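You operate a simulated robot arm through the tools that you are given. There is no shell and no other tool. Be economical: measure what you need, move in short steps, check, and stop when the job is done.

You run a simulated two-armed robot. Do the job below in one go: nothing can be reset, and whatever is moved stays where it is left.

Task
Clamp silver bar ONE in the blue block and rub its end clean.
Fine: all rust off; steady the block, fingers clear of the jaw; it stays clamped; red pad back in its place; the other bars stay. Hands unhurt; nothing dropped, spilt, damaged or left on. Set down upright: red pad. What is to be rubbed or washed off counts as gone when no trace of it is left.

Only the result counts: the job must be done as asked and must still hold three seconds after the hand-in. Knocking over, shifting, dropping, spilling or breaking anything else fails it.

Robot
Two 6-joint arms with two-finger parallel grippers on one trunk, on a base that drives. Base frame: it is fixed to the floor where the robot stands at the start and does not move with it; the origin is under the middle of the robot, x ahead of it, y to its left, z up; the surface under the hand at the start is at about z = 0.8. Units: m, degrees, N and s.
The left shoulder is at the start at [0.06, 0.187, 1.122], the right one opposite. With the tool pointing down near the work surface each hand reaches from about 0.22 to 0.62 m from the robot's upright axis, wherever it stands, measured 20 degrees to its own side. Places, roughly: lever of the blue clamp block [0.6, 0.4, 0.9]; nest of the blue clamp block [0.6, 0.5, 0.8]. Payload 1.57 kg a hand.
The tool frame of a hand sits at the grasp point between the pads (the TCP): z along the fingers, y along the line on which they close. The tips reach 0.03 m beyond it. The gripper opens to 0.11 m. The fingers are 0.024 m wide and 0.012 m thick; the gripper's body (0.048 by 0.112 m) begins 0.078 m behind the TCP.
Orientation is that of the tool frame in the base frame, as a unit quaternion [x, y, z, w]. With the fingers straight down and closing along the base's y, the tool's x points along the base's -x, its y along +y and its z along -z.

Tools
- The arms move only by the tool move_arm. It takes "left_commands", "right_commands" or both (then of equal length, played together; a hand with none holds still); each is a list of rows, each a list of 7 numbers: the shift along the tool's x, y, z in cm, then the turn, a rotation vector about the tool's x, y, z in degrees, then the closure, from 0 (fully open) to 1 (shut). In form: [[x, y, z, wx, wy, wz, hand], ...]. A call has 1 to 10 rows; each row is the pose to reach, as a shift and turn from the pose commanded when the call began, along the tool's axes at that moment. Rows are played at 5 a second. More than 0.05 m and 8.6 degrees between two rows, or a gripper value outside its range, and nothing of the call is played. A pose out of reach is approached as far as the arm can. The call stops where the force on the tool passes 40 N (or 10 N more than at its start, if that is more) or the arm is blocked; 0.2 s more then pass. Each finger travels about 0.153 m/s and halts on what it meets, pressing with about 23 N; the grip force reading is that of the motor and also rises with nothing between the fingers. The clock runs only during rows and for 0.2 s after the last one: add rows that repeat a pose to give the fingers time. It gives the time, the measured TCP pose, the force on the tool (base axes), the opening and the grip force at its end, in the units of the frame above (readings bear some noise), with the torque about the TCP (base axes, N m) and any sound that the robot's microphone picked up, and new pictures: "pictures" is both (left out), scene, wrist or none (wrist: the cameras of the hands that moved).
- Cameras (640 x 400 px; columns grow to the right, rows downward): "scene" is now at [0.0128, 0.0037, 1.66]; the picture's right is [0.03, -1.00, 0.00], its down [-0.81, -0.02, -0.59] and it looks along [0.59, 0.02, -0.81] (base axes); focal length 284 px, centre (320, 200). "left" rides on the left gripper at [0.07, -0.016, -0.141] in its tool frame; the picture's right is [0.23, 0.97, 0.00], its down [-0.86, 0.20, -0.48] and it looks along [-0.47, 0.11, 0.88] (tool axes); focal length 222 px, centre (320, 200). "right" rides on the right gripper at [0.07, 0.016, -0.141] in its tool frame; the picture's right is [-0.23, 0.97, 0.00], its down [-0.86, -0.20, -0.48] and it looks along [-0.47, -0.11, 0.88] (tool axes); focal length 222 px, centre (320, 200). There is no depth. A picture from a camera that has moved, and an enlarged one, comes with that camera's place and axes in the base frame and with its lens.
- lift_body(by): slides the trunk up (or, below 0, down) by that many m; the arms and the scene camera ride with it, the base frame stays. It gives what a move gives, with no picture.
- base_move(legs): drives the robot by 1 to 6 legs, each [ahead, left, turn to the left] in m, m and degrees, along the robot's own axes; the way and the turn of a leg run together, so that a leg with both is an arc; at most 1.5 m and 180 degrees a leg. The arms and the cameras ride along, it lands a little off, and it stops where it bumps. It gives what a move gives, and a new picture of the scene camera.
- head_to(pan, tilt): turns the head with the scene camera to pan (to the left, within 86 degrees either way) and tilt (down, from -29 to 69), counted from straight ahead of the robot. It gives what a move gives, and a new picture of the scene camera.
- inspect(camera, box): a new picture of the part [left, top, right, bottom] of that camera's present view, enlarged. No time passes.
- hand_in(): hands the job in; it is judged then, once.

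Work in short steps. Places have to be worked out from the pictures, the camera data and where the tool is seen: move nearer, look again, correct. Check each grasp and each placing, and mend what went wrong. You have 120 turns and 260 pictures in all, those below and enlarged ones among them. Open the grippers and draw the arms clear of the work before you hand the job in, unless the task says otherwise; then end with one line.

The tools are called after "Call:" by a JSON object that holds its "method" and its "body". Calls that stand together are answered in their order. move_arm: Moves the arms, as the interface text tells. Its arguments: {"type":"object","properties":{"left_commands":{"type":"array","items":{"type":"array","items":{"type":"number"}}},"right_commands":{"type":"array","items":{"type":"array","items":{"type":"number"}}},"pictures":{"type":"string","enum":["both","scene","wrist","none"]}},"required":[]} The other tools are called the same way: lift_body (by) slides the trunk up or down; base_move (legs) drives the base; head_to (pan, tilt) turns the head that bears the scene camera; inspect (camera, box) takes an enlarged picture of a part of a camera's view; hand_in () hands the job in.

At the start:

```text
t: 0.0
left_ee_pos: [0.3486, 0.2083, 1.2495]
left_ee_rot: [0.001, 1.0, 0.0, 0.0]
left_ft_force: [0.5, 0.2, 0.4]
left_moment: [-0.01, -0.02, -0.01]
left_grip_width: 0.11
left_gripper_force: 0.1
right_ee_pos: [0.3997, -0.0751, 1.2134]
right_ee_rot: [0.0, 1.0, 0.0, -0.001]
right_ft_force: [-0.1, 0.6, 0.3]
right_moment: [-0.02, -0.01, -0.01]
right_grip_width: 0.1098
right_gripper_force: 0.1
trunk travel left (down, up): [-0.75, 0.24]
robot x, y, heading: [0.001, -0.0066, -0.1]
head pan, tilt: [1.5, 53.8]
```

scene: 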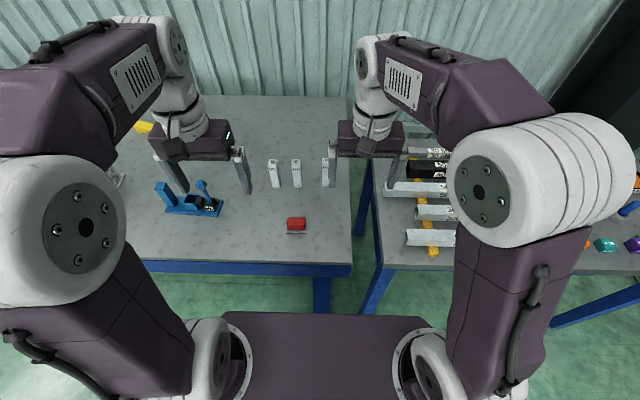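
right: 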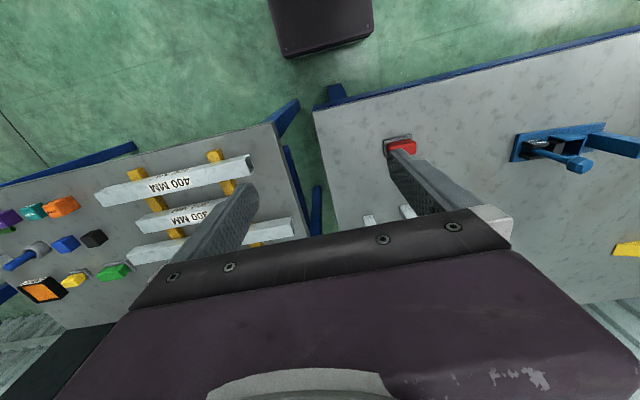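
left: 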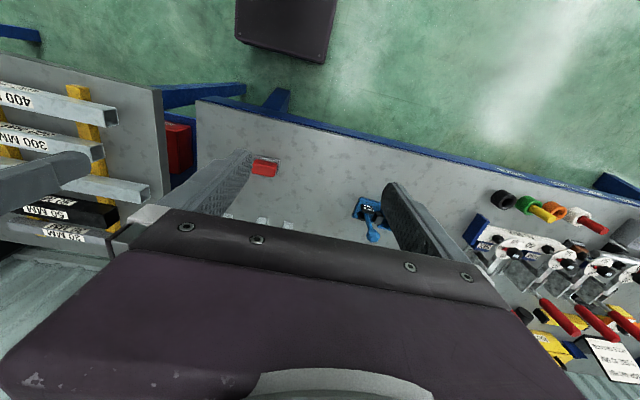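

I'll look closely at the bars, the clamp block and the pad first.

Call:
{"method": "inspect", "body": {"camera": "scene", "box": [130, 140, 350, 278]}}

Call:
{"method": "inspect", "body": {"camera": "scene", "box": [250, 140, 350, 202]}}

Call:
{"method": "inspect", "body": {"camera": "scene", "box": [140, 170, 240, 232]}}

```text
2.90 times, centred on (240, 209) of scene
camera zoom: at [0.0128, 0.0037, 1.66], right [0.03, -1.0, 0.0], down [-0.81, -0.02, -0.59], along [0.59, 0.02, -0.81], focal length 824 px, centre (552, 174)
```

zoom: 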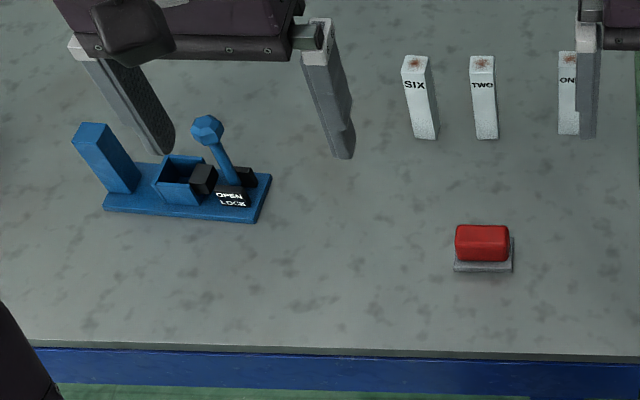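

```text
6.40 times, centred on (300, 171) of scene
camera zoom: at [0.0128, 0.0037, 1.66], right [0.03, -1.0, 0.0], down [-0.81, -0.02, -0.59], along [0.59, 0.02, -0.81], focal length 1820 px, centre (448, 386)
```

zoom: 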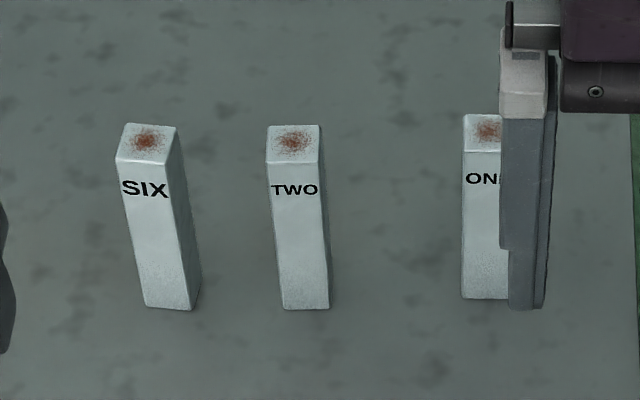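

```text
6.40 times, centred on (190, 201) of scene
camera zoom: at [0.0128, 0.0037, 1.66], right [0.03, -1.0, 0.0], down [-0.81, -0.02, -0.59], along [0.59, 0.02, -0.81], focal length 1820 px, centre (1152, 194)
```

zoom: 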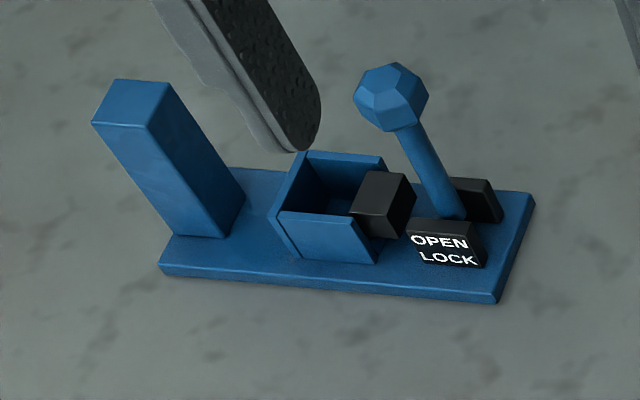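

The bars stand at about x=0.72 with ONE near y=0.0, the pad is near (0.51, 0.10) and the block is near (0.59, 0.48). The bars are out of reach, so I drive ahead a little (the table edge is at about x=0.395) and left.

Call:
{"method": "base_move", "body": {"legs": [[0.12, 0.2, 0]]}}

```text
t: 1.8
left_ee_pos: [0.4676, 0.4067, 1.2513]
left_ee_rot: [0.002, 1.0, 0.0, 0.0]
left_ft_force: [0.2, -0.9, 0.1]
left_moment: [0.05, 0.01, -0.04]
left_grip_width: 0.1098
left_gripper_force: 0.0
right_ee_pos: [0.5177, 0.1237, 1.2147]
right_ee_rot: [0.0, 1.0, 0.001, 0.0]
right_ft_force: [0.3, -0.5, -0.4]
right_moment: [0.03, -0.02, -0.02]
right_grip_width: 0.11
right_gripper_force: 0.2
trunk travel left (down, up): [-0.75, 0.24]
robot x, y, heading: [0.1196, 0.1999, -0.0]
head pan, tilt: [1.5, 53.8]
camera scene: at [0.132, 0.2023, 1.66], right [0.02, -1.0, 0.0], down [-0.81, -0.02, -0.59], along [0.59, 0.01, -0.81], focal length 284 px, centre (320, 200)
```

scene: 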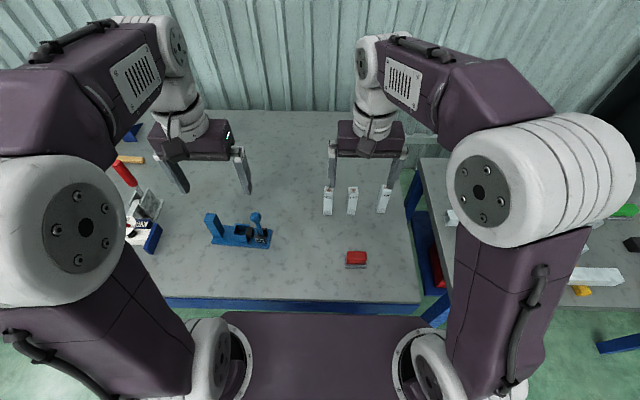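

Now a closer view of everything from here for better measurement.

Call:
{"method": "inspect", "body": {"camera": "scene", "box": [316, 170, 412, 230]}}

Call:
{"method": "inspect", "body": {"camera": "scene", "box": [196, 200, 276, 250]}}

Call:
{"method": "inspect", "body": {"camera": "right", "box": [160, 0, 640, 300]}}

```text
6.67 times, centred on (364, 200) of scene
camera zoom: at [0.132, 0.2023, 1.66], right [0.02, -1.0, 0.0], down [-0.81, -0.02, -0.59], along [0.59, 0.01, -0.81], focal length 1896 px, centre (27, 200)
```

zoom: 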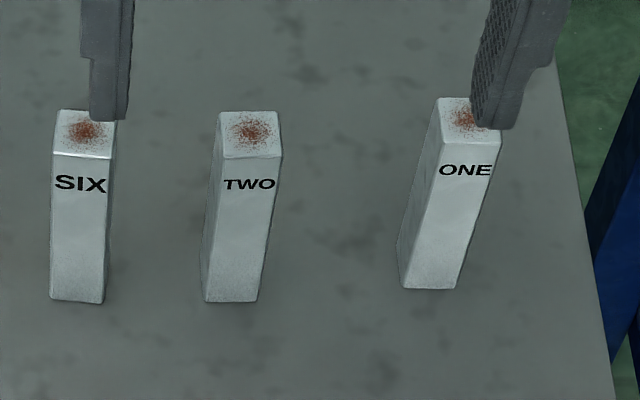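

```text
8.00 times, centred on (236, 225) of scene
camera zoom: at [0.132, 0.2023, 1.66], right [0.02, -1.0, 0.0], down [-0.81, -0.02, -0.59], along [0.59, 0.01, -0.81], focal length 2275 px, centre (992, 0)
```

zoom: 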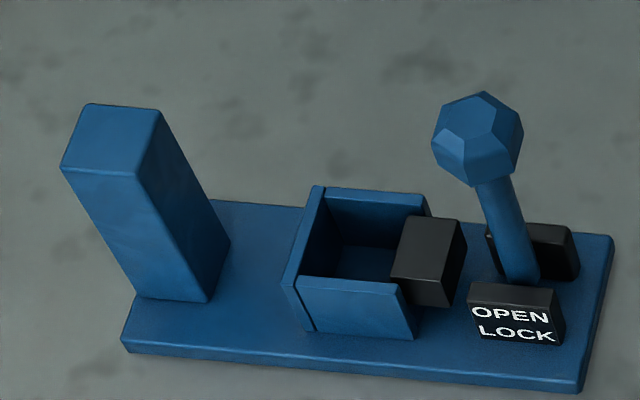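

```text
1.33 times, centred on (400, 150) of right
camera zoom: at [0.4496, 0.1397, 1.3544], right [0.23, 0.97, 0.0], down [0.85, -0.2, 0.48], along [0.47, -0.11, -0.88], focal length 296 px, centre (213, 267)
```

zoom: 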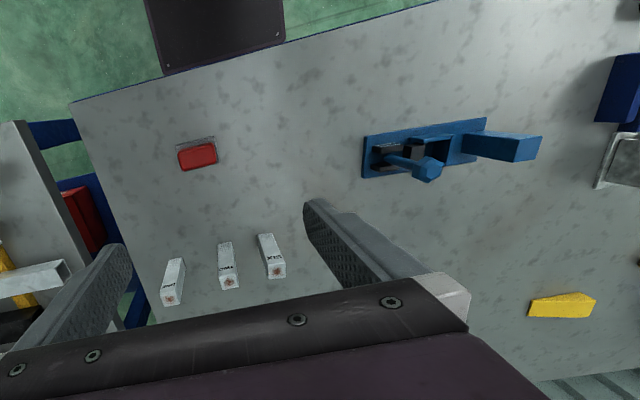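

Bar ONE looks to be at about (0.718, -0.005), with its top at z≈0.926. I move the right hand above it and look again.

Call:
{"method": "move_arm", "body": {"right_commands": [[-3.3, -2.1, 2.4, 0, 0, 0, 0], [-6.7, -4.3, 4.8, 0, 0, 0, 0], [-10, -6.4, 7.2, 0, 0, 0, 0], [-13.3, -8.6, 9.6, 0, 0, 0, 0], [-16.7, -10.7, 12, 0, 0, 0, 0], [-20, -12.9, 14, 0, 0, 0, 0]]}}

```text
t: 3.1
left_ee_pos: [0.4703, 0.4094, 1.2508]
left_ee_rot: [0.001, 1.0, 0.0, -0.001]
left_ft_force: [1.6, -0.2, -0.1]
left_moment: [-0.03, 0.06, 0.01]
left_grip_width: 0.11
left_gripper_force: 0.0
right_ee_pos: [0.712, -0.0048, 1.0721]
right_ee_rot: [0.001, 1.0, 0.0, -0.002]
right_ft_force: [-0.3, 0.6, 0.3]
right_moment: [0.01, 0.05, -0.01]
right_grip_width: 0.11
right_gripper_force: 0.0
right hand out of reach, approached as far as the arm can: row 6
trunk travel left (down, up): [-0.75, 0.24]
robot x, y, heading: [0.1208, 0.1994, -0.1]
head pan, tilt: [1.5, 53.8]
camera scene: at [0.1357, 0.2028, 1.66], right [0.02, -1.0, 0.0], down [-0.81, -0.02, -0.59], along [0.59, 0.01, -0.81], focal length 284 px, centre (320, 200)
camera right: at [0.6441, 0.0119, 1.2126], right [0.23, 0.97, 0.0], down [0.86, -0.2, 0.47], along [0.46, -0.11, -0.88], focal length 222 px, centre (320, 200)
```

scene: 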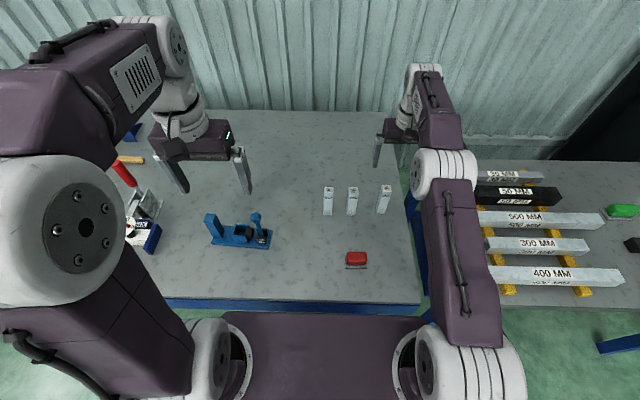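
right: 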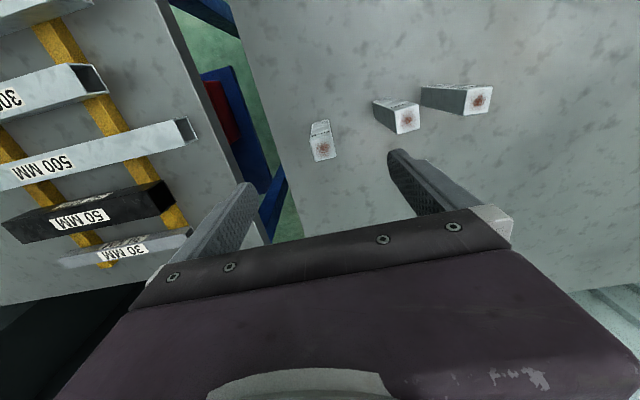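

The wrist view puts bar ONE's top at about (0.720, -0.002). I descend with a part-closed gripper and stop above the gripping height to check.

Call:
{"method": "move_arm", "body": {"right_commands": [[0, 0.2, 4, 0, 0, 0, 0.2], [0, 0.3, 8, 0, 0, 0, 0.35], [0, 0.3, 11, 0, 0, 0, 0.35], [0, 0.3, 13.5, 0, 0, 0, 0.35]]}}

```text
t: 4.2
left_ee_pos: [0.4697, 0.4084, 1.2519]
left_ee_rot: [0.001, 1.0, 0.0, -0.001]
left_ft_force: [0.2, 0.5, 0.2]
left_moment: [-0.03, 0.02, 0.03]
left_grip_width: 0.1101
left_gripper_force: 0.0
right_ee_pos: [0.7097, -0.0012, 0.9368]
right_ee_rot: [0.001, 1.0, 0.001, 0.0]
right_ft_force: [-0.2, -0.6, -1.1]
right_moment: [0.02, 0.02, 0.03]
right_grip_width: 0.0713
right_gripper_force: 0.0
trunk travel left (down, up): [-0.75, 0.24]
robot x, y, heading: [0.1214, 0.2034, 0.2]
head pan, tilt: [1.5, 53.8]
camera scene: at [0.134, 0.2037, 1.66], right [0.02, -1.0, 0.0], down [-0.81, -0.02, -0.59], along [0.59, 0.01, -0.81], focal length 284 px, centre (320, 200)
camera right: at [0.642, 0.0156, 1.077], right [0.23, 0.97, 0.0], down [0.85, -0.2, 0.48], along [0.47, -0.11, -0.88], focal length 222 px, centre (320, 200)
```

scene: 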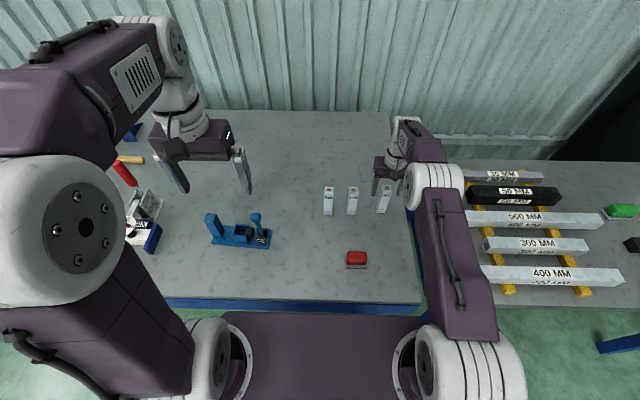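
right: 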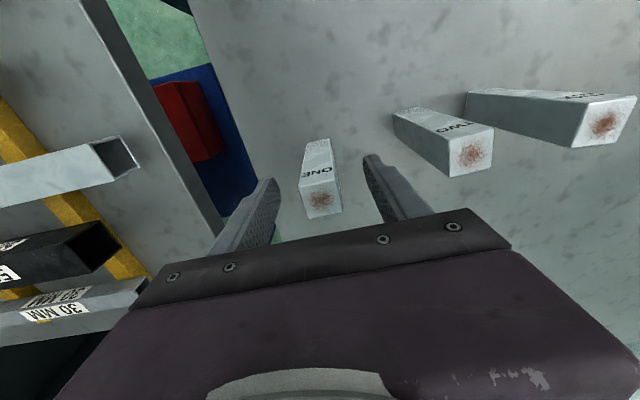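

The bar sits between the fingers, about 1 cm further out than the TCP. I go down, reaching outward as far as the arm will, and look before closing.

Call:
{"method": "move_arm", "body": {"right_commands": [[-0.6, -0.15, 1.5, 0, 0, 0, 0.35], [-1.0, -0.15, 3.6, 0, 0, 0, 0.35], [-1.0, -0.15, 3.6, 0, 0, 0, 0.35]], "pictures": "wrist"}}

```text
t: 5.0
left_ee_pos: [0.4681, 0.4084, 1.251]
left_ee_rot: [0.001, 1.0, 0.0, 0.0]
left_ft_force: [0.4, -0.7, -1.2]
left_moment: [-0.03, 0.01, 0.04]
left_grip_width: 0.1098
left_gripper_force: 0.0
right_ee_pos: [0.7147, -0.0032, 0.9005]
right_ee_rot: [0.001, 1.0, 0.0, 0.0]
right_ft_force: [-1.3, -0.5, 0.3]
right_moment: [-0.01, 0.0, 0.02]
right_grip_width: 0.0712
right_gripper_force: 0.0
right hand out of reach, approached as far as the arm can: row 2, 3
trunk travel left (down, up): [-0.75, 0.24]
robot x, y, heading: [0.121, 0.2025, 0.1]
head pan, tilt: [1.5, 53.8]
camera right: at [0.646, 0.0135, 1.0419], right [0.23, 0.97, 0.0], down [0.85, -0.2, 0.48], along [0.47, -0.11, -0.88], focal length 222 px, centre (320, 200)
```

right: 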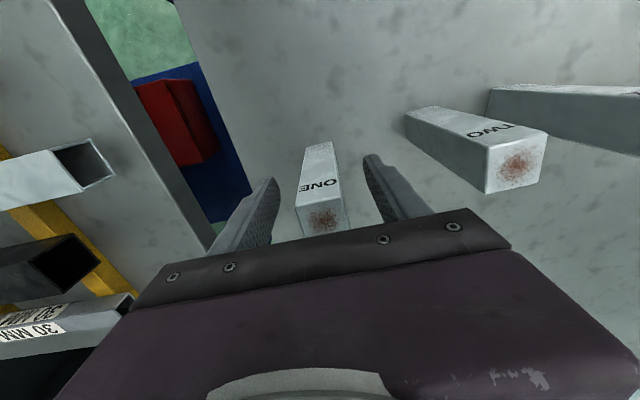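

The offset in x is only about 6 mm, so I close on bar ONE.

Call:
{"method": "move_arm", "body": {"right_commands": [[0, 0, 0, 0, 0, 0, 0.6], [0, 0, 0, 0, 0, 0, 0.9], [0, 0, 0, 0, 0, 0, 1], [0, 0, 0, 0, 0, 0, 1]], "pictures": "wrist"}}

```text
t: 6.0
left_ee_pos: [0.4677, 0.409, 1.2505]
left_ee_rot: [0.001, 1.0, 0.0, 0.0]
left_ft_force: [0.2, -0.3, 0.3]
left_moment: [-0.02, 0.01, 0.0]
left_grip_width: 0.1099
left_gripper_force: 0.0
right_ee_pos: [0.7152, -0.0035, 0.8996]
right_ee_rot: [0.001, 1.0, 0.0, -0.001]
right_ft_force: [0.4, 1.1, 0.2]
right_moment: [0.0, 0.02, 0.03]
right_grip_width: 0.0295
right_gripper_force: 23.0
trunk travel left (down, up): [-0.75, 0.24]
robot x, y, heading: [0.1237, 0.1996, -0.2]
head pan, tilt: [1.5, 53.8]
camera right: at [0.6467, 0.0133, 1.0416], right [0.23, 0.97, 0.0], down [0.85, -0.2, 0.48], along [0.47, -0.11, -0.88], focal length 222 px, centre (320, 200)
```

right: 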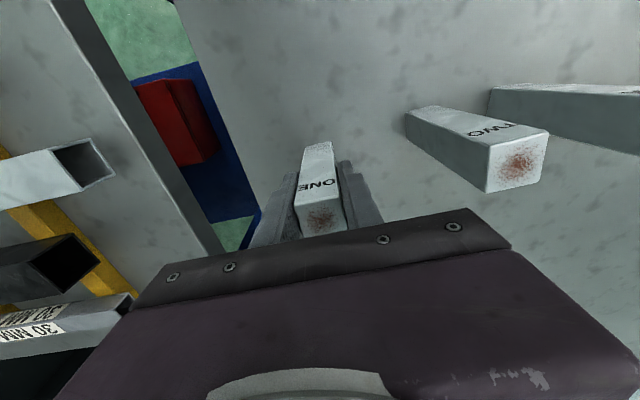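

Gripped (0.0295 m wide). I lift straight up 20 cm, then draw inward.

Call:
{"method": "move_arm", "body": {"right_commands": [[0, 0, 2, 0, 0, 0, 1], [0, 0, -2, 0, 0, 0, 1], [0, 0, -6, 0, 0, 0, 1], [0, 0, -10, 0, 0, 0, 1], [0, 0, -14, 0, 0, 0, 1], [0, 0, -18, 0, 0, 0, 1], [4, 1, -20, 0, 0, 0, 1], [8, 3, -20, 0, 0, 0, 1], [12, 5, -20, 0, 0, 0, 1]]}}

```text
t: 6.4
left_ee_pos: [0.4671, 0.4096, 1.2514]
left_ee_rot: [0.001, 1.0, 0.0, 0.001]
left_ft_force: [-0.5, -0.3, 0.5]
left_moment: [0.01, 0.01, 0.01]
left_grip_width: 0.11
left_gripper_force: 0.1
right_ee_pos: [0.7136, -0.0037, 0.8943]
right_ee_rot: [0.002, 1.0, -0.001, 0.008]
right_ft_force: [-4.4, 1.4, 18.5]
right_moment: [0.15, 0.94, 0.0]
right_grip_width: 0.0299
right_gripper_force: 22.8
right hand out of reach, approached as far as the arm can: row 1
trunk travel left (down, up): [-0.75, 0.24]
robot x, y, heading: [0.1202, 0.1981, -0.2]
head pan, tilt: [1.5, 53.8]
stopped in row 2 (right hand): the force on the tool passed its limit at 54 N (the readings are from after the stop); the commanded pose is now the measured one
camera scene: at [0.1296, 0.2048, 1.6602], right [0.02, -1.0, 0.0], down [-0.81, -0.02, -0.59], along [0.59, 0.01, -0.81], focal length 284 px, centre (320, 200)
camera right: at [0.6438, 0.0135, 1.034], right [0.23, 0.97, 0.0], down [0.85, -0.2, 0.49], along [0.48, -0.11, -0.87], focal length 222 px, centre (320, 200)
```

scene: 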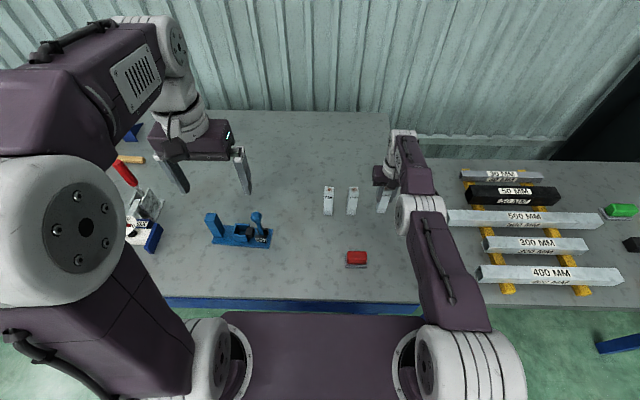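
right: 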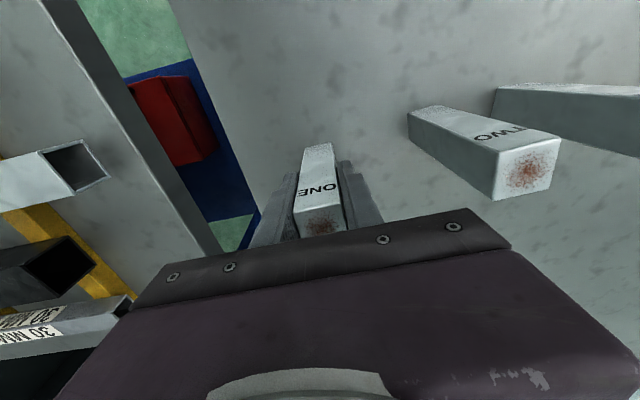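

That first row wrongly pressed downward, and the bar is still held. Now I lift straight up.

Call:
{"method": "move_arm", "body": {"right_commands": [[0, 0, -2, 0, 0, 0, 1], [0, 0, -5, 0, 0, 0, 1], [0, 0, -9, 0, 0, 0, 1], [0, 0, -13, 0, 0, 0, 1], [0, 0, -17, 0, 0, 0, 1], [3, 1, -20, 0, 0, 0, 1], [7, 3, -20, 0, 0, 0, 1], [11, 5, -20, 0, 0, 0, 1]]}}

```text
t: 8.2
left_ee_pos: [0.4701, 0.4087, 1.2513]
left_ee_rot: [0.001, 1.0, 0.0, 0.0]
left_ft_force: [0.1, -0.1, 0.1]
left_moment: [-0.03, 0.0, -0.02]
left_grip_width: 0.1101
left_gripper_force: 0.1
right_ee_pos: [0.7079, 0.0125, 1.0942]
right_ee_rot: [0.002, 1.0, -0.001, 0.005]
right_ft_force: [0.6, 0.1, -1.0]
right_moment: [0.02, 0.01, -0.01]
right_grip_width: 0.0298
right_gripper_force: 22.7
right hand out of reach, approached as far as the arm can: row 2, 3, 4, 6, 7, 8
trunk travel left (down, up): [-0.75, 0.24]
robot x, y, heading: [0.1199, 0.2014, -0.1]
head pan, tilt: [1.5, 53.8]
camera scene: at [0.1332, 0.2038, 1.66], right [0.02, -1.0, 0.0], down [-0.81, -0.02, -0.59], along [0.59, 0.01, -0.81], focal length 284 px, centre (320, 200)
camera right: at [0.6381, 0.0288, 1.2344], right [0.23, 0.97, 0.0], down [0.85, -0.2, 0.49], along [0.47, -0.11, -0.87], focal length 222 px, centre (320, 200)
```

scene: 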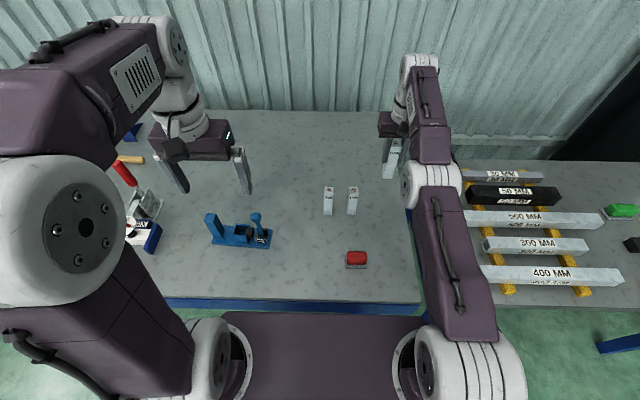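
right: 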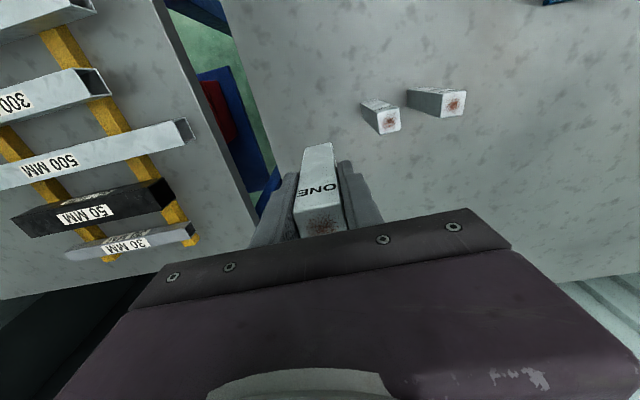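

Bar ONE is lifted. The arm lags near its limit, so I draw it inward in a separate move.

Call:
{"method": "move_arm", "body": {"right_commands": [[4, 1, 0, 0, 0, 0, 1], [8, 2, 0, 0, 0, 0, 1], [12, 3, 0, 0, 0, 0, 1], [15, 4, 0, 0, 0, 0, 1]], "pictures": "none"}}

Call:
{"method": "base_move", "body": {"legs": [[0, 0.36, 0]]}}

```text
t: 9.2
left_ee_pos: [0.4688, 0.4083, 1.2509]
left_ee_rot: [0.001, 1.0, 0.0, 0.001]
left_ft_force: [0.3, 0.5, -0.5]
left_moment: [0.01, 0.0, 0.01]
left_grip_width: 0.1099
left_gripper_force: 0.0
right_ee_pos: [0.7059, 0.0219, 1.1007]
right_ee_rot: [0.001, 1.0, -0.001, 0.004]
right_ft_force: [0.1, 0.5, -1.5]
right_moment: [-0.02, -0.01, 0.01]
right_grip_width: 0.0299
right_gripper_force: 22.8
right hand out of reach, approached as far as the arm can: row 1, 2, 3, 4
trunk travel left (down, up): [-0.75, 0.24]
robot x, y, heading: [0.1229, 0.1977, 0.2]
head pan, tilt: [1.5, 53.8]
```

```text
t: 11.5
left_ee_pos: [0.4705, 0.773, 1.2515]
left_ee_rot: [0.002, 1.0, 0.002, 0.0]
left_ft_force: [0.0, -1.2, 0.6]
left_moment: [0.05, -0.01, -0.01]
left_grip_width: 0.11
left_gripper_force: 0.1
right_ee_pos: [0.7072, 0.3851, 1.1009]
right_ee_rot: [0.0, 1.0, 0.001, 0.005]
right_ft_force: [0.4, 0.4, -1.9]
right_moment: [0.01, -0.01, 0.02]
right_grip_width: 0.0299
right_gripper_force: 23.0
trunk travel left (down, up): [-0.75, 0.24]
robot x, y, heading: [0.1235, 0.5634, -0.2]
head pan, tilt: [1.5, 53.8]
camera scene: at [0.1342, 0.5669, 1.66], right [0.02, -1.0, 0.0], down [-0.81, -0.02, -0.59], along [0.59, 0.01, -0.81], focal length 284 px, centre (320, 200)
```

scene: 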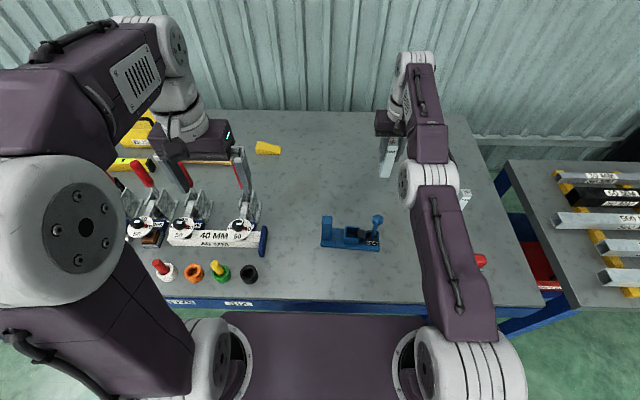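

The arm seems stuck near full stretch; I try small inward steps combined with a little lowering.

Call:
{"method": "move_arm", "body": {"right_commands": [[1, 0, 1, 0, 0, 0, 1], [2, 0, 2, 0, 0, 0, 1], [3, 0, 3, 0, 0, 0, 1], [4, 0, 4, 0, 0, 0, 1], [5, 0, 4, 0, 0, 0, 1], [6, 0, 4, 0, 0, 0, 1]]}}

```text
t: 12.9
left_ee_pos: [0.4702, 0.7732, 1.2514]
left_ee_rot: [0.001, 1.0, -0.001, 0.0]
left_ft_force: [-0.4, 0.3, 0.7]
left_moment: [-0.01, 0.0, -0.03]
left_grip_width: 0.1102
left_gripper_force: 0.0
right_ee_pos: [0.7111, 0.3873, 1.0817]
right_ee_rot: [0.001, 1.0, -0.001, 0.003]
right_ft_force: [-0.1, 0.1, -0.8]
right_moment: [-0.01, 0.02, 0.0]
right_grip_width: 0.0298
right_gripper_force: 23.1
right hand out of reach, approached as far as the arm can: row 1, 2, 3, 4, 5, 6
trunk travel left (down, up): [-0.75, 0.24]
robot x, y, heading: [0.1215, 0.5629, -0.4]
head pan, tilt: [1.5, 53.8]
camera scene: at [0.1341, 0.5684, 1.66], right [0.02, -1.0, 0.0], down [-0.81, -0.02, -0.59], along [0.59, 0.01, -0.81], focal length 284 px, centre (320, 200)
camera right: at [0.6412, 0.4035, 1.2225], right [0.23, 0.97, 0.0], down [0.85, -0.2, 0.48], along [0.47, -0.11, -0.88], focal length 222 px, centre (320, 200)
```

scene: 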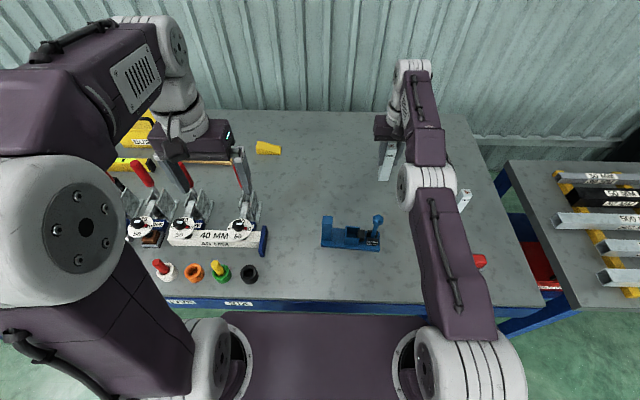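
right: 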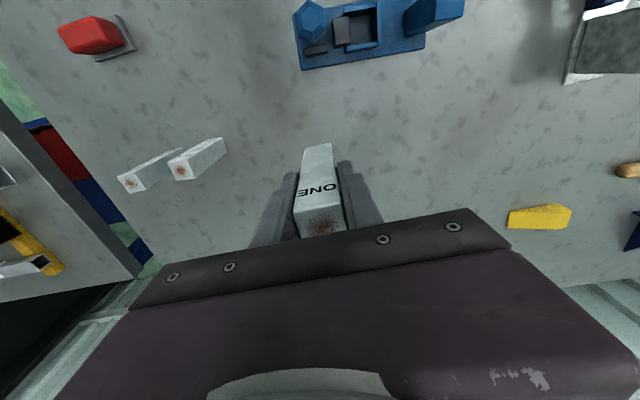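

Still stuck at the stretched-elbow singularity. I give a larger inward target with hold rows, so the solver has time to bend the elbow.

Call:
{"method": "move_arm", "body": {"right_commands": [[4.5, 0, 0, 0, 0, 0, 1], [9, 0, 0, 0, 0, 0, 1], [13, 0, 0, 0, 0, 0, 1], [17, 0, 0, 0, 0, 0, 1], [17, 0, 0, 0, 0, 0, 1], [17, 0, 0, 0, 0, 0, 1], [17, 0, 0, 0, 0, 0, 1], [17, 0, 0, 0, 0, 0, 1], [17, 0, 0, 0, 0, 0, 1], [17, 0, 0, 0, 0, 0, 1]], "pictures": "none"}}

```text
t: 15.1
left_ee_pos: [0.4688, 0.7733, 1.2517]
left_ee_rot: [0.001, 1.0, -0.001, 0.0]
left_ft_force: [0.4, 0.4, 0.6]
left_moment: [0.02, 0.03, 0.0]
left_grip_width: 0.1098
left_gripper_force: 0.0
right_ee_pos: [0.7084, 0.3885, 1.0904]
right_ee_rot: [0.001, 1.0, -0.001, 0.002]
right_ft_force: [0.0, 0.4, -1.3]
right_moment: [-0.02, 0.01, -0.02]
right_grip_width: 0.0299
right_gripper_force: 23.1
right hand out of reach, approached as far as the arm can: row 1, 2, 3, 4, 5, 6, 7, 8, 9, 10
trunk travel left (down, up): [-0.75, 0.24]
robot x, y, heading: [0.1191, 0.5625, -0.2]
head pan, tilt: [1.5, 53.8]
```

No progress inward; the elbow may sit on the wrong side of straight. I try a small outward stretch first, then inward.

Call:
{"method": "move_arm", "body": {"right_commands": [[-3, 0, 0, 0, 0, 0, 1], [-5, 0, 0, 0, 0, 0, 1], [-5, 0, 0, 0, 0, 0, 1], [-1, 0, 0, 0, 0, 0, 1], [3, 0, 0, 0, 0, 0, 1], [7, 0, 0, 0, 0, 0, 1], [11, 0, 0, 0, 0, 0, 1]], "pictures": "scene"}}

```text
t: 16.7
left_ee_pos: [0.4697, 0.7735, 1.2505]
left_ee_rot: [0.001, 1.0, 0.0, 0.0]
left_ft_force: [-0.1, -0.2, 0.1]
left_moment: [0.03, -0.01, 0.01]
left_grip_width: 0.11
left_gripper_force: 0.1
right_ee_pos: [0.7105, 0.3862, 1.0853]
right_ee_rot: [0.001, 1.0, -0.001, 0.004]
right_ft_force: [0.1, 0.9, -1.3]
right_moment: [0.02, 0.02, -0.01]
right_grip_width: 0.0297
right_gripper_force: 23.4
right hand out of reach, approached as far as the arm can: row 1, 2, 3, 4, 5, 6, 7
trunk travel left (down, up): [-0.75, 0.24]
robot x, y, heading: [0.122, 0.5673, 0.4]
head pan, tilt: [1.5, 53.8]
camera scene: at [0.1341, 0.5682, 1.66], right [0.02, -1.0, 0.0], down [-0.81, -0.02, -0.59], along [0.59, 0.01, -0.81], focal length 284 px, centre (320, 200)
```

scene: 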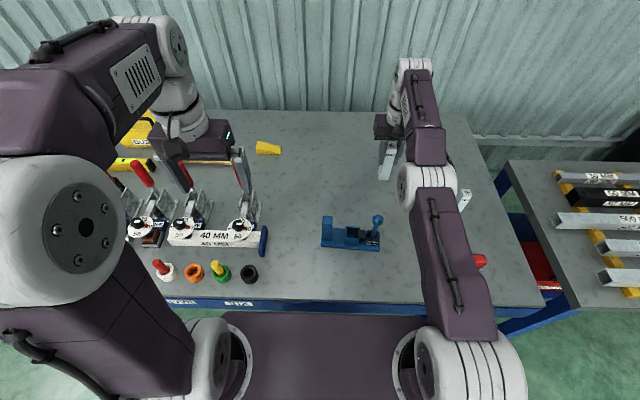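

Perhaps my inward commands piled up unreached, leaving the commanded pose too close to the body. I undo most of it outward, with some lift, to bring the target back into reach.

Call:
{"method": "move_arm", "body": {"right_commands": [[-4.5, 0, -1, 0, 0, 0, 1], [-9, 0, -2, 0, 0, 0, 1], [-13.5, 0, -3, 0, 0, 0, 1], [-18, 0, -4, 0, 0, 0, 1], [-22.5, 0, -5, 0, 0, 0, 1], [-27, 0, -5, 0, 0, 0, 1], [-31.5, 0, -5, 0, 0, 0, 1], [-36, 0, -5, 0, 0, 0, 1], [-40, 0, -5, 0, 0, 0, 1], [-44, 0, -5, 0, 0, 0, 1]]}}

```text
t: 18.9
left_ee_pos: [0.4701, 0.7725, 1.2503]
left_ee_rot: [0.001, 1.0, 0.0, -0.001]
left_ft_force: [0.3, -0.3, -0.2]
left_moment: [-0.02, -0.02, -0.03]
left_grip_width: 0.1099
left_gripper_force: 0.0
right_ee_pos: [0.7137, 0.3836, 1.0849]
right_ee_rot: [0.001, 1.0, -0.002, 0.004]
right_ft_force: [-0.5, -0.4, -0.9]
right_moment: [-0.02, 0.01, 0.04]
right_grip_width: 0.0297
right_gripper_force: 23.5
right hand out of reach, approached as far as the arm can: row 1, 2, 3, 4, 5, 6, 7, 8, 9, 10
trunk travel left (down, up): [-0.75, 0.24]
robot x, y, heading: [0.1171, 0.5641, 0.1]
head pan, tilt: [1.5, 53.8]
camera scene: at [0.1343, 0.568, 1.66], right [0.02, -1.0, 0.0], down [-0.81, -0.02, -0.59], along [0.59, 0.01, -0.81], focal length 284 px, centre (320, 200)
camera right: at [0.644, 0.4008, 1.225], right [0.23, 0.97, 0.0], down [0.85, -0.2, 0.49], along [0.47, -0.11, -0.87], focal length 222 px, centre (320, 200)
```

scene: 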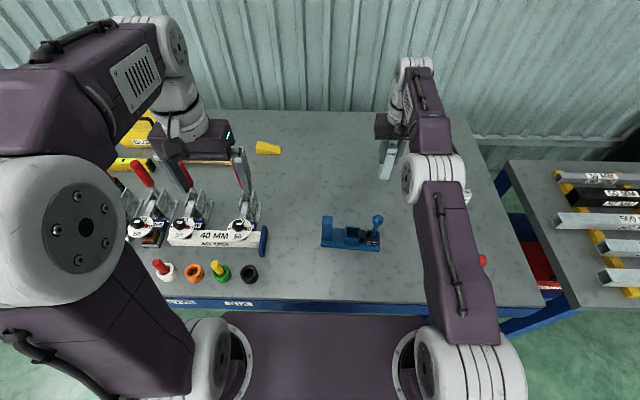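
right: 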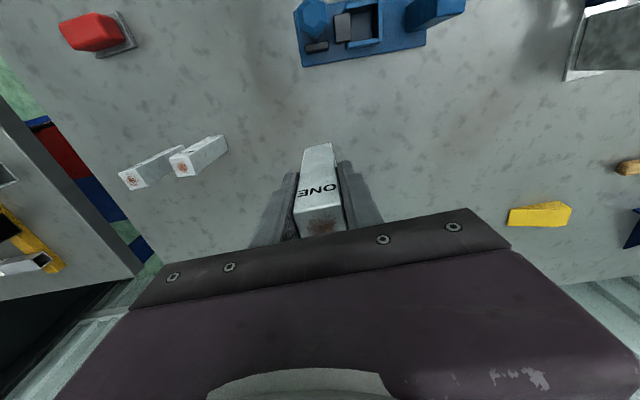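

That changed the elbow slightly. Now I try slow, small inward steps.

Call:
{"method": "move_arm", "body": {"right_commands": [[0.5, 0, 0, 0, 0, 0, 1], [1, 0, 0, 0, 0, 0, 1], [1.5, 0, 0, 0, 0, 0, 1], [2, 0, 0, 0, 0, 0, 1], [3, 0, 0, 0, 0, 0, 1], [4, 0, 0, 0, 0, 0, 1], [5, 0, 0, 0, 0, 0, 1]], "pictures": "scene"}}

```text
t: 20.5
left_ee_pos: [0.4703, 0.7728, 1.2516]
left_ee_rot: [0.0, 1.0, 0.001, 0.0]
left_ft_force: [0.5, -0.6, 0.2]
left_moment: [-0.01, -0.02, 0.02]
left_grip_width: 0.1099
left_gripper_force: 0.0
right_ee_pos: [0.6574, 0.3918, 1.0877]
right_ee_rot: [0.001, 1.0, -0.001, 0.004]
right_ft_force: [0.1, -0.5, -1.0]
right_moment: [0.02, 0.03, 0.0]
right_grip_width: 0.0298
right_gripper_force: 23.3
trunk travel left (down, up): [-0.75, 0.24]
robot x, y, heading: [0.1177, 0.5649, 0.1]
head pan, tilt: [1.5, 53.8]
camera scene: at [0.1335, 0.5683, 1.66], right [0.02, -1.0, 0.0], down [-0.81, -0.02, -0.59], along [0.59, 0.01, -0.81], focal length 284 px, centre (320, 200)
```

scene: 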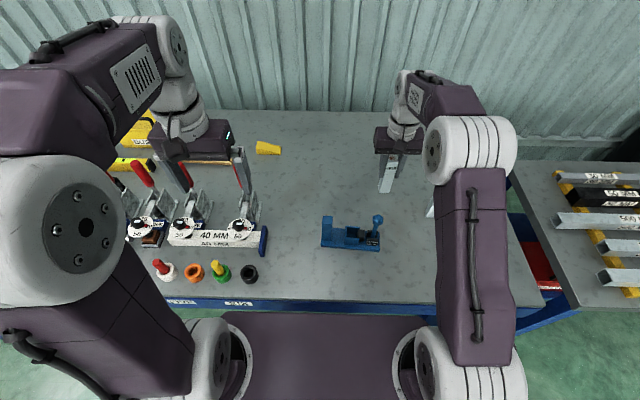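

Free again. I take a close view of the block from here to refine the nest, plus a wrist view.

Call:
{"method": "inspect", "body": {"camera": "scene", "box": [314, 206, 394, 256]}}

Call:
{"method": "inspect", "body": {"camera": "right", "box": [200, 0, 520, 200]}}

```text
8.00 times, centred on (354, 231) of scene
camera zoom: at [0.1335, 0.5683, 1.66], right [0.02, -1.0, 0.0], down [-0.81, -0.02, -0.59], along [0.59, 0.01, -0.81], focal length 2275 px, centre (48, -48)
```

zoom: 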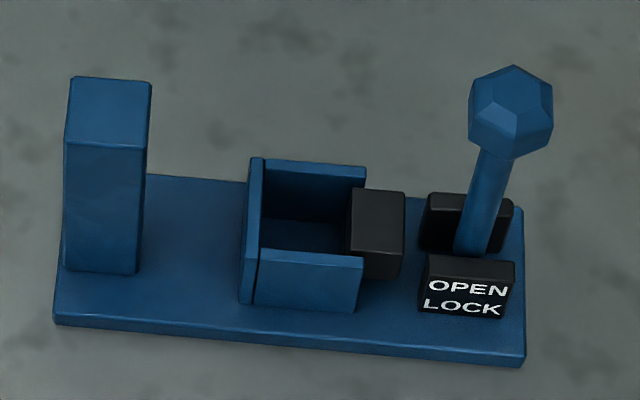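

```text
2.00 times, centred on (360, 100) of right
camera zoom: at [0.5877, 0.408, 1.2292], right [0.23, 0.97, 0.0], down [0.85, -0.2, 0.49], along [0.47, -0.11, -0.87], focal length 444 px, centre (240, 400)
```

zoom: 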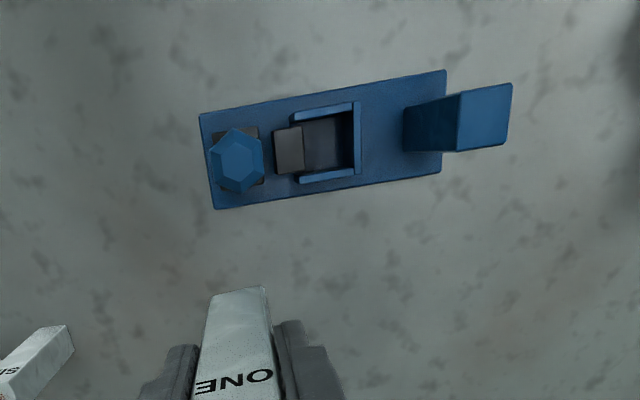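

The nest opening centre comes out at about (0.594, 0.472), with the block yawed about -4.5°. I check how the bar sits in the hand.

Call:
{"method": "inspect", "body": {"camera": "right", "box": [240, 130, 400, 230]}}

Call:
{"method": "inspect", "body": {"camera": "scene", "box": [360, 120, 440, 200]}}

```text
4.00 times, centred on (320, 180) of right
camera zoom: at [0.5877, 0.408, 1.2292], right [0.23, 0.97, 0.0], down [0.85, -0.2, 0.49], along [0.47, -0.11, -0.87], focal length 888 px, centre (320, 280)
```

zoom: 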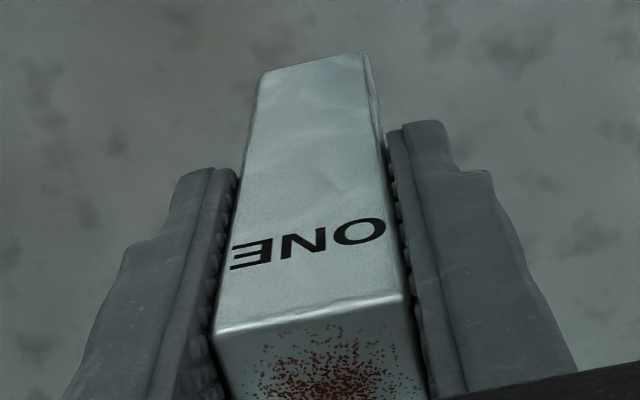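

```text
5.00 times, centred on (400, 160) of scene
camera zoom: at [0.1335, 0.5683, 1.66], right [0.02, -1.0, 0.0], down [-0.81, -0.02, -0.59], along [0.59, 0.01, -0.81], focal length 1422 px, centre (-80, 400)
```

zoom: 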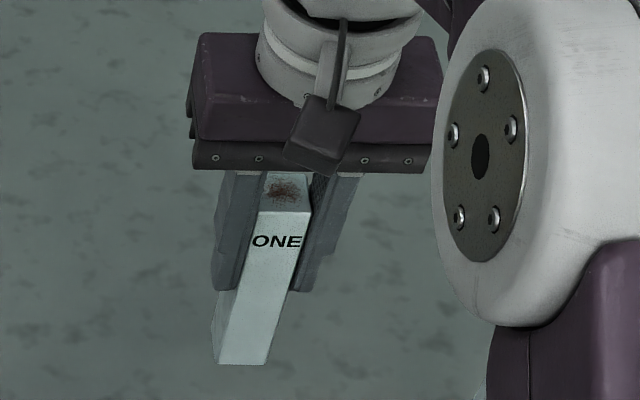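

The bar is centred in the hand, about 5 mm outward of the TCP, and leans roughly 1°. I go above the nest, turning to match the block's yaw and correcting the lean.

Call:
{"method": "move_arm", "body": {"right_commands": [[2.4, 2.7, 0, 0, -0.3, 1.5, 1], [4.8, 5.4, 0, 0, -0.7, 3, 1], [7.1, 8.0, 0, 0, -1, 4.5, 1], [7.1, 8.0, 0, 0, -1, 4.5, 1]]}}

Call:
{"method": "inspect", "body": {"camera": "right", "box": [220, 100, 420, 225]}}

Call:
{"method": "inspect", "body": {"camera": "scene", "box": [314, 156, 394, 256]}}

```text
t: 21.5
left_ee_pos: [0.4703, 0.7735, 1.2512]
left_ee_rot: [0.001, 1.0, 0.001, -0.001]
left_ft_force: [-1.1, -0.4, -0.2]
left_moment: [-0.01, 0.0, -0.02]
left_grip_width: 0.1099
left_gripper_force: 0.0
right_ee_pos: [0.5858, 0.4722, 1.0893]
right_ee_rot: [0.041, 0.999, -0.001, 0.013]
right_ft_force: [0.7, -0.5, -1.4]
right_moment: [-0.04, 0.03, 0.03]
right_grip_width: 0.0297
right_gripper_force: 23.3
trunk travel left (down, up): [-0.75, 0.24]
robot x, y, heading: [0.12, 0.5637, -0.1]
head pan, tilt: [1.5, 53.8]
camera scene: at [0.1343, 0.5679, 1.66], right [0.02, -1.0, 0.0], down [-0.81, -0.02, -0.59], along [0.59, 0.01, -0.81], focal length 284 px, centre (320, 200)
camera right: at [0.5157, 0.4938, 1.2279], right [0.31, 0.95, 0.01], down [0.82, -0.27, 0.5], along [0.48, -0.15, -0.87], focal length 222 px, centre (320, 200)
```

scene: 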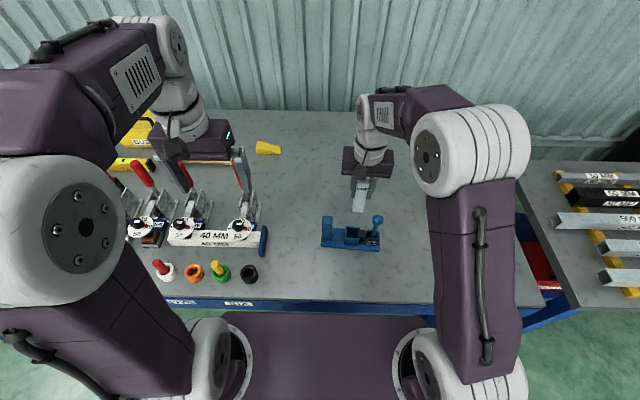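
right: 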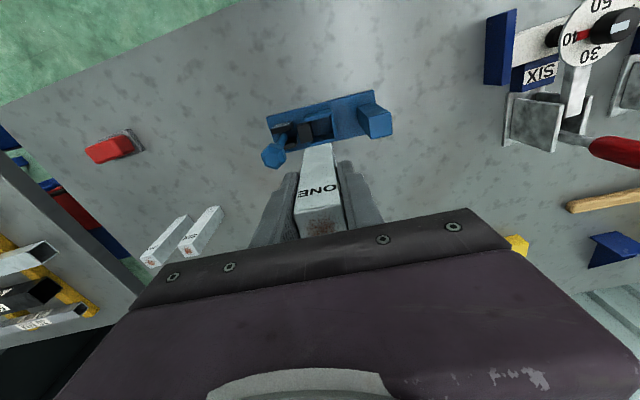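

```text
3.20 times, centred on (320, 162) of right
camera zoom: at [0.5157, 0.4938, 1.2279], right [0.31, 0.95, 0.01], down [0.82, -0.27, 0.5], along [0.48, -0.15, -0.87], focal length 711 px, centre (320, 320)
```

zoom: 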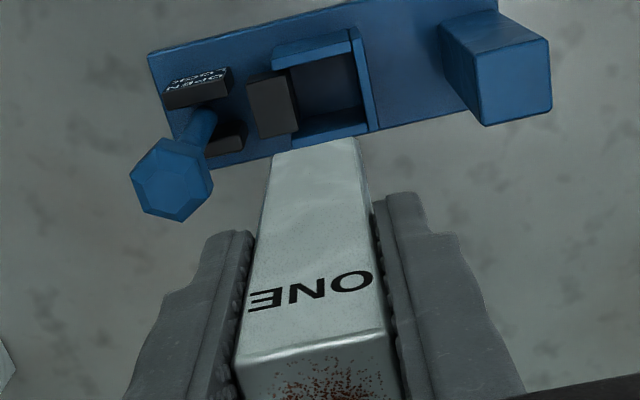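

```text
4.00 times, centred on (354, 206) of scene
camera zoom: at [0.1343, 0.5679, 1.66], right [0.02, -1.0, 0.0], down [-0.81, -0.02, -0.59], along [0.59, 0.01, -0.81], focal length 1138 px, centre (184, 176)
```

zoom: 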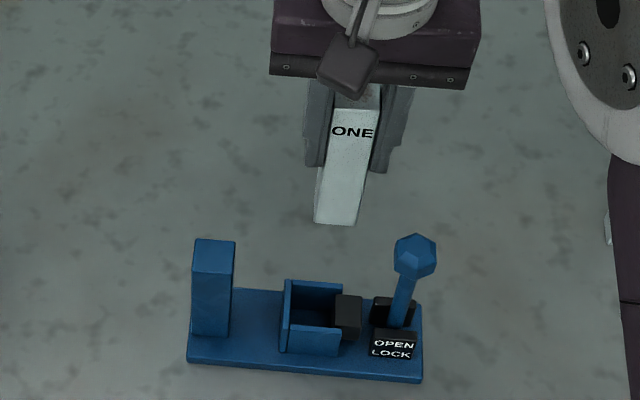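

Both views agree on the nest at (0.594, 0.472), and the bar is right over it. I lower until the bar's foot is just above the rim.

Call:
{"method": "move_arm", "body": {"right_commands": [[0.1, 0, 4, 0, 0, 0, 1], [0.2, 0, 8, 0, 0, 0, 1], [0.34, 0, 12.4, 0, 0, 0, 1], [0.34, 0, 12.4, 0, 0, 0, 1]], "pictures": "none"}}

Call:
{"method": "inspect", "body": {"camera": "right", "box": [220, 80, 420, 205]}}

Call:
{"method": "inspect", "body": {"camera": "scene", "box": [314, 186, 394, 256]}}

```text
t: 22.5
left_ee_pos: [0.47, 0.7737, 1.2516]
left_ee_rot: [0.001, 1.0, 0.0, 0.0]
left_ft_force: [-1.1, 0.6, -0.1]
left_moment: [-0.03, -0.01, 0.04]
left_grip_width: 0.1102
left_gripper_force: 0.0
right_ee_pos: [0.5864, 0.4716, 0.9655]
right_ee_rot: [0.039, 0.999, 0.0, 0.014]
right_ft_force: [0.4, -0.5, -0.1]
right_moment: [0.01, 0.01, -0.02]
right_grip_width: 0.0298
right_gripper_force: 23.2
trunk travel left (down, up): [-0.75, 0.24]
robot x, y, heading: [0.1186, 0.5672, 0.1]
head pan, tilt: [1.5, 53.8]
```

```text
3.20 times, centred on (320, 142) of right
camera zoom: at [0.5154, 0.4934, 1.1044], right [0.3, 0.95, 0.01], down [0.82, -0.27, 0.5], along [0.48, -0.15, -0.87], focal length 711 px, centre (320, 384)
```

zoom: 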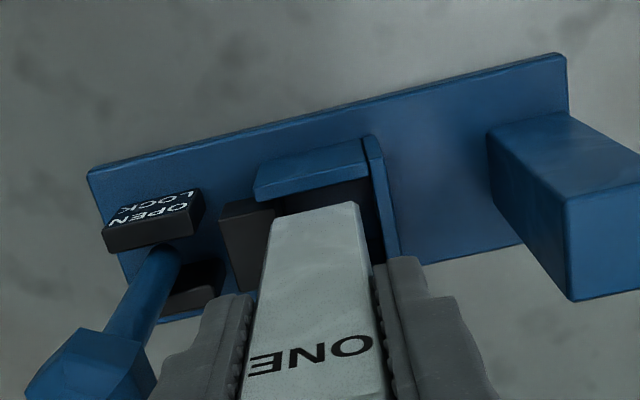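

```text
5.71 times, centred on (354, 221) of scene
camera zoom: at [0.1335, 0.5684, 1.66], right [0.02, -1.0, 0.0], down [-0.81, -0.02, -0.59], along [0.59, 0.01, -0.81], focal length 1625 px, centre (126, 80)
```

zoom: 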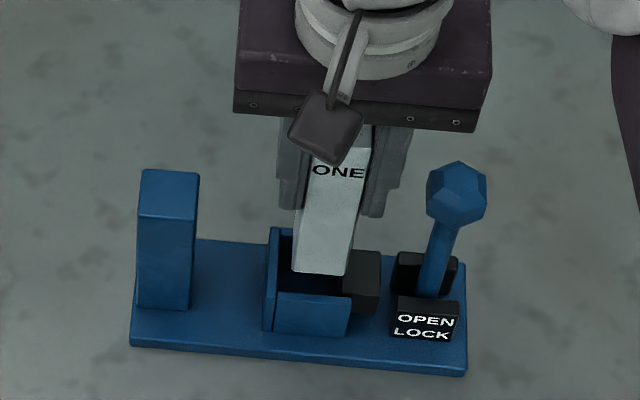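

Both views suggest the bar is about 2–2.5 mm too near the jaw and about 1 mm too far out. I correct that and ease it into the nest, watching forces.

Call:
{"method": "move_arm", "body": {"right_commands": [[0.1, 0.25, 0, 0, 0, 0, 1], [0.12, 0.25, 0.8, 0, 0, 0, 1], [0.15, 0.25, 1.6, 0, 0, 0, 1], [0.17, 0.25, 2.4, 0, 0, 0, 1], [0.19, 0.25, 3.0, 0, 0, 0, 1]], "pictures": "none"}}

Call:
{"method": "inspect", "body": {"camera": "right", "box": [220, 80, 420, 205]}}

Call:
{"method": "inspect", "body": {"camera": "scene", "box": [314, 186, 394, 256]}}

```text
t: 23.7
left_ee_pos: [0.4686, 0.7735, 1.2518]
left_ee_rot: [0.001, 1.0, 0.0, 0.001]
left_ft_force: [0.6, -0.1, -0.2]
left_moment: [0.04, 0.06, -0.02]
left_grip_width: 0.11
left_gripper_force: 0.0
right_ee_pos: [0.585, 0.4742, 0.9354]
right_ee_rot: [0.04, 0.999, -0.001, 0.014]
right_ft_force: [-0.7, 0.4, 14.1]
right_moment: [-0.02, 0.16, -0.02]
right_grip_width: 0.0294
right_gripper_force: 23.5
trunk travel left (down, up): [-0.75, 0.24]
robot x, y, heading: [0.1164, 0.5651, -0.2]
head pan, tilt: [1.5, 53.8]
```

```text
3.20 times, centred on (320, 142) of right
camera zoom: at [0.5141, 0.4968, 1.0739], right [0.3, 0.95, 0.01], down [0.82, -0.27, 0.5], along [0.48, -0.15, -0.86], focal length 711 px, centre (320, 384)
```

zoom: 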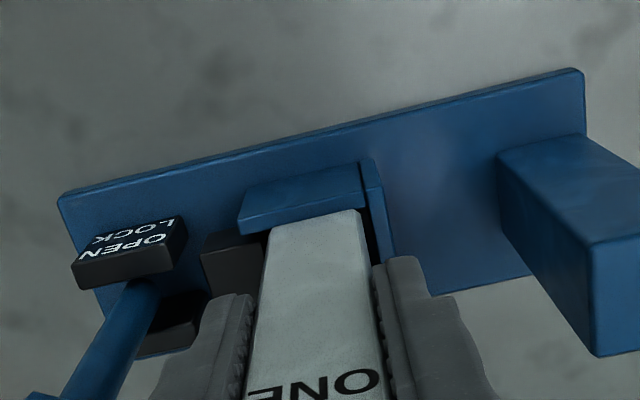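

```text
5.71 times, centred on (354, 221) of scene
camera zoom: at [0.1325, 0.5687, 1.6601], right [0.02, -1.0, 0.0], down [-0.81, -0.02, -0.59], along [0.59, 0.01, -0.81], focal length 1625 px, centre (126, 80)
```

zoom: 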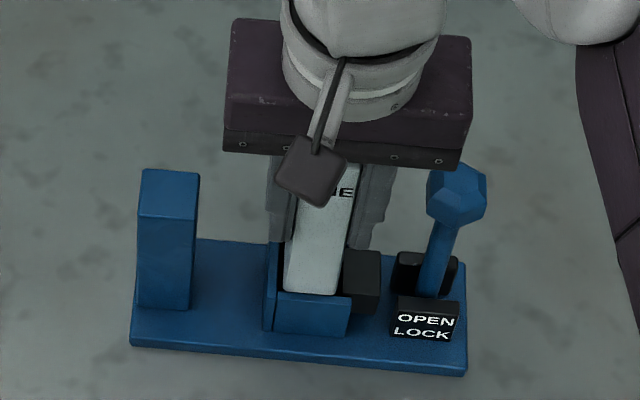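

There is 14 N of upward force, so the bar may be touching a wall top. I look closer.

Call:
{"method": "inspect", "body": {"camera": "scene", "box": [345, 214, 377, 234]}}

Call:
{"method": "inspect", "body": {"camera": "right", "box": [285, 120, 365, 170]}}

```text
16.00 times, centred on (361, 224) of scene
camera zoom: at [0.1325, 0.5687, 1.6601], right [0.02, -1.0, 0.0], down [-0.81, -0.02, -0.59], along [0.59, 0.01, -0.81], focal length 4551 px, centre (-336, -184)
```

zoom: 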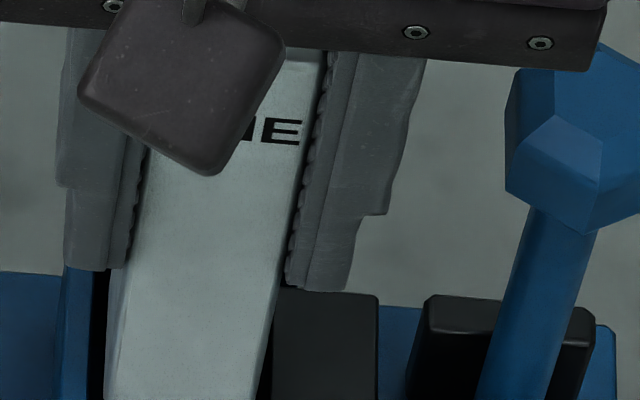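

```text
8.00 times, centred on (325, 145) of right
camera zoom: at [0.5141, 0.4968, 1.0739], right [0.3, 0.95, 0.01], down [0.82, -0.27, 0.5], along [0.48, -0.15, -0.86], focal length 1777 px, centre (280, 640)
```

zoom: 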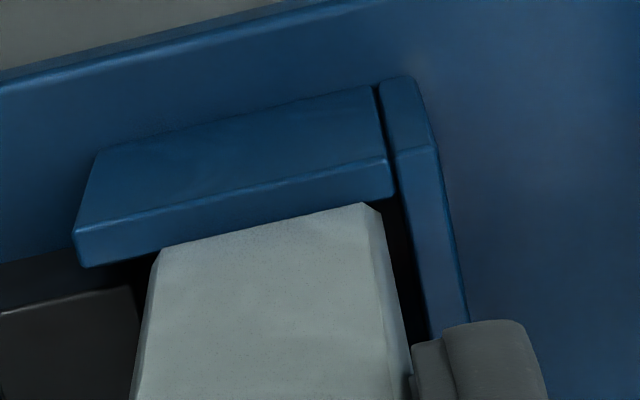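

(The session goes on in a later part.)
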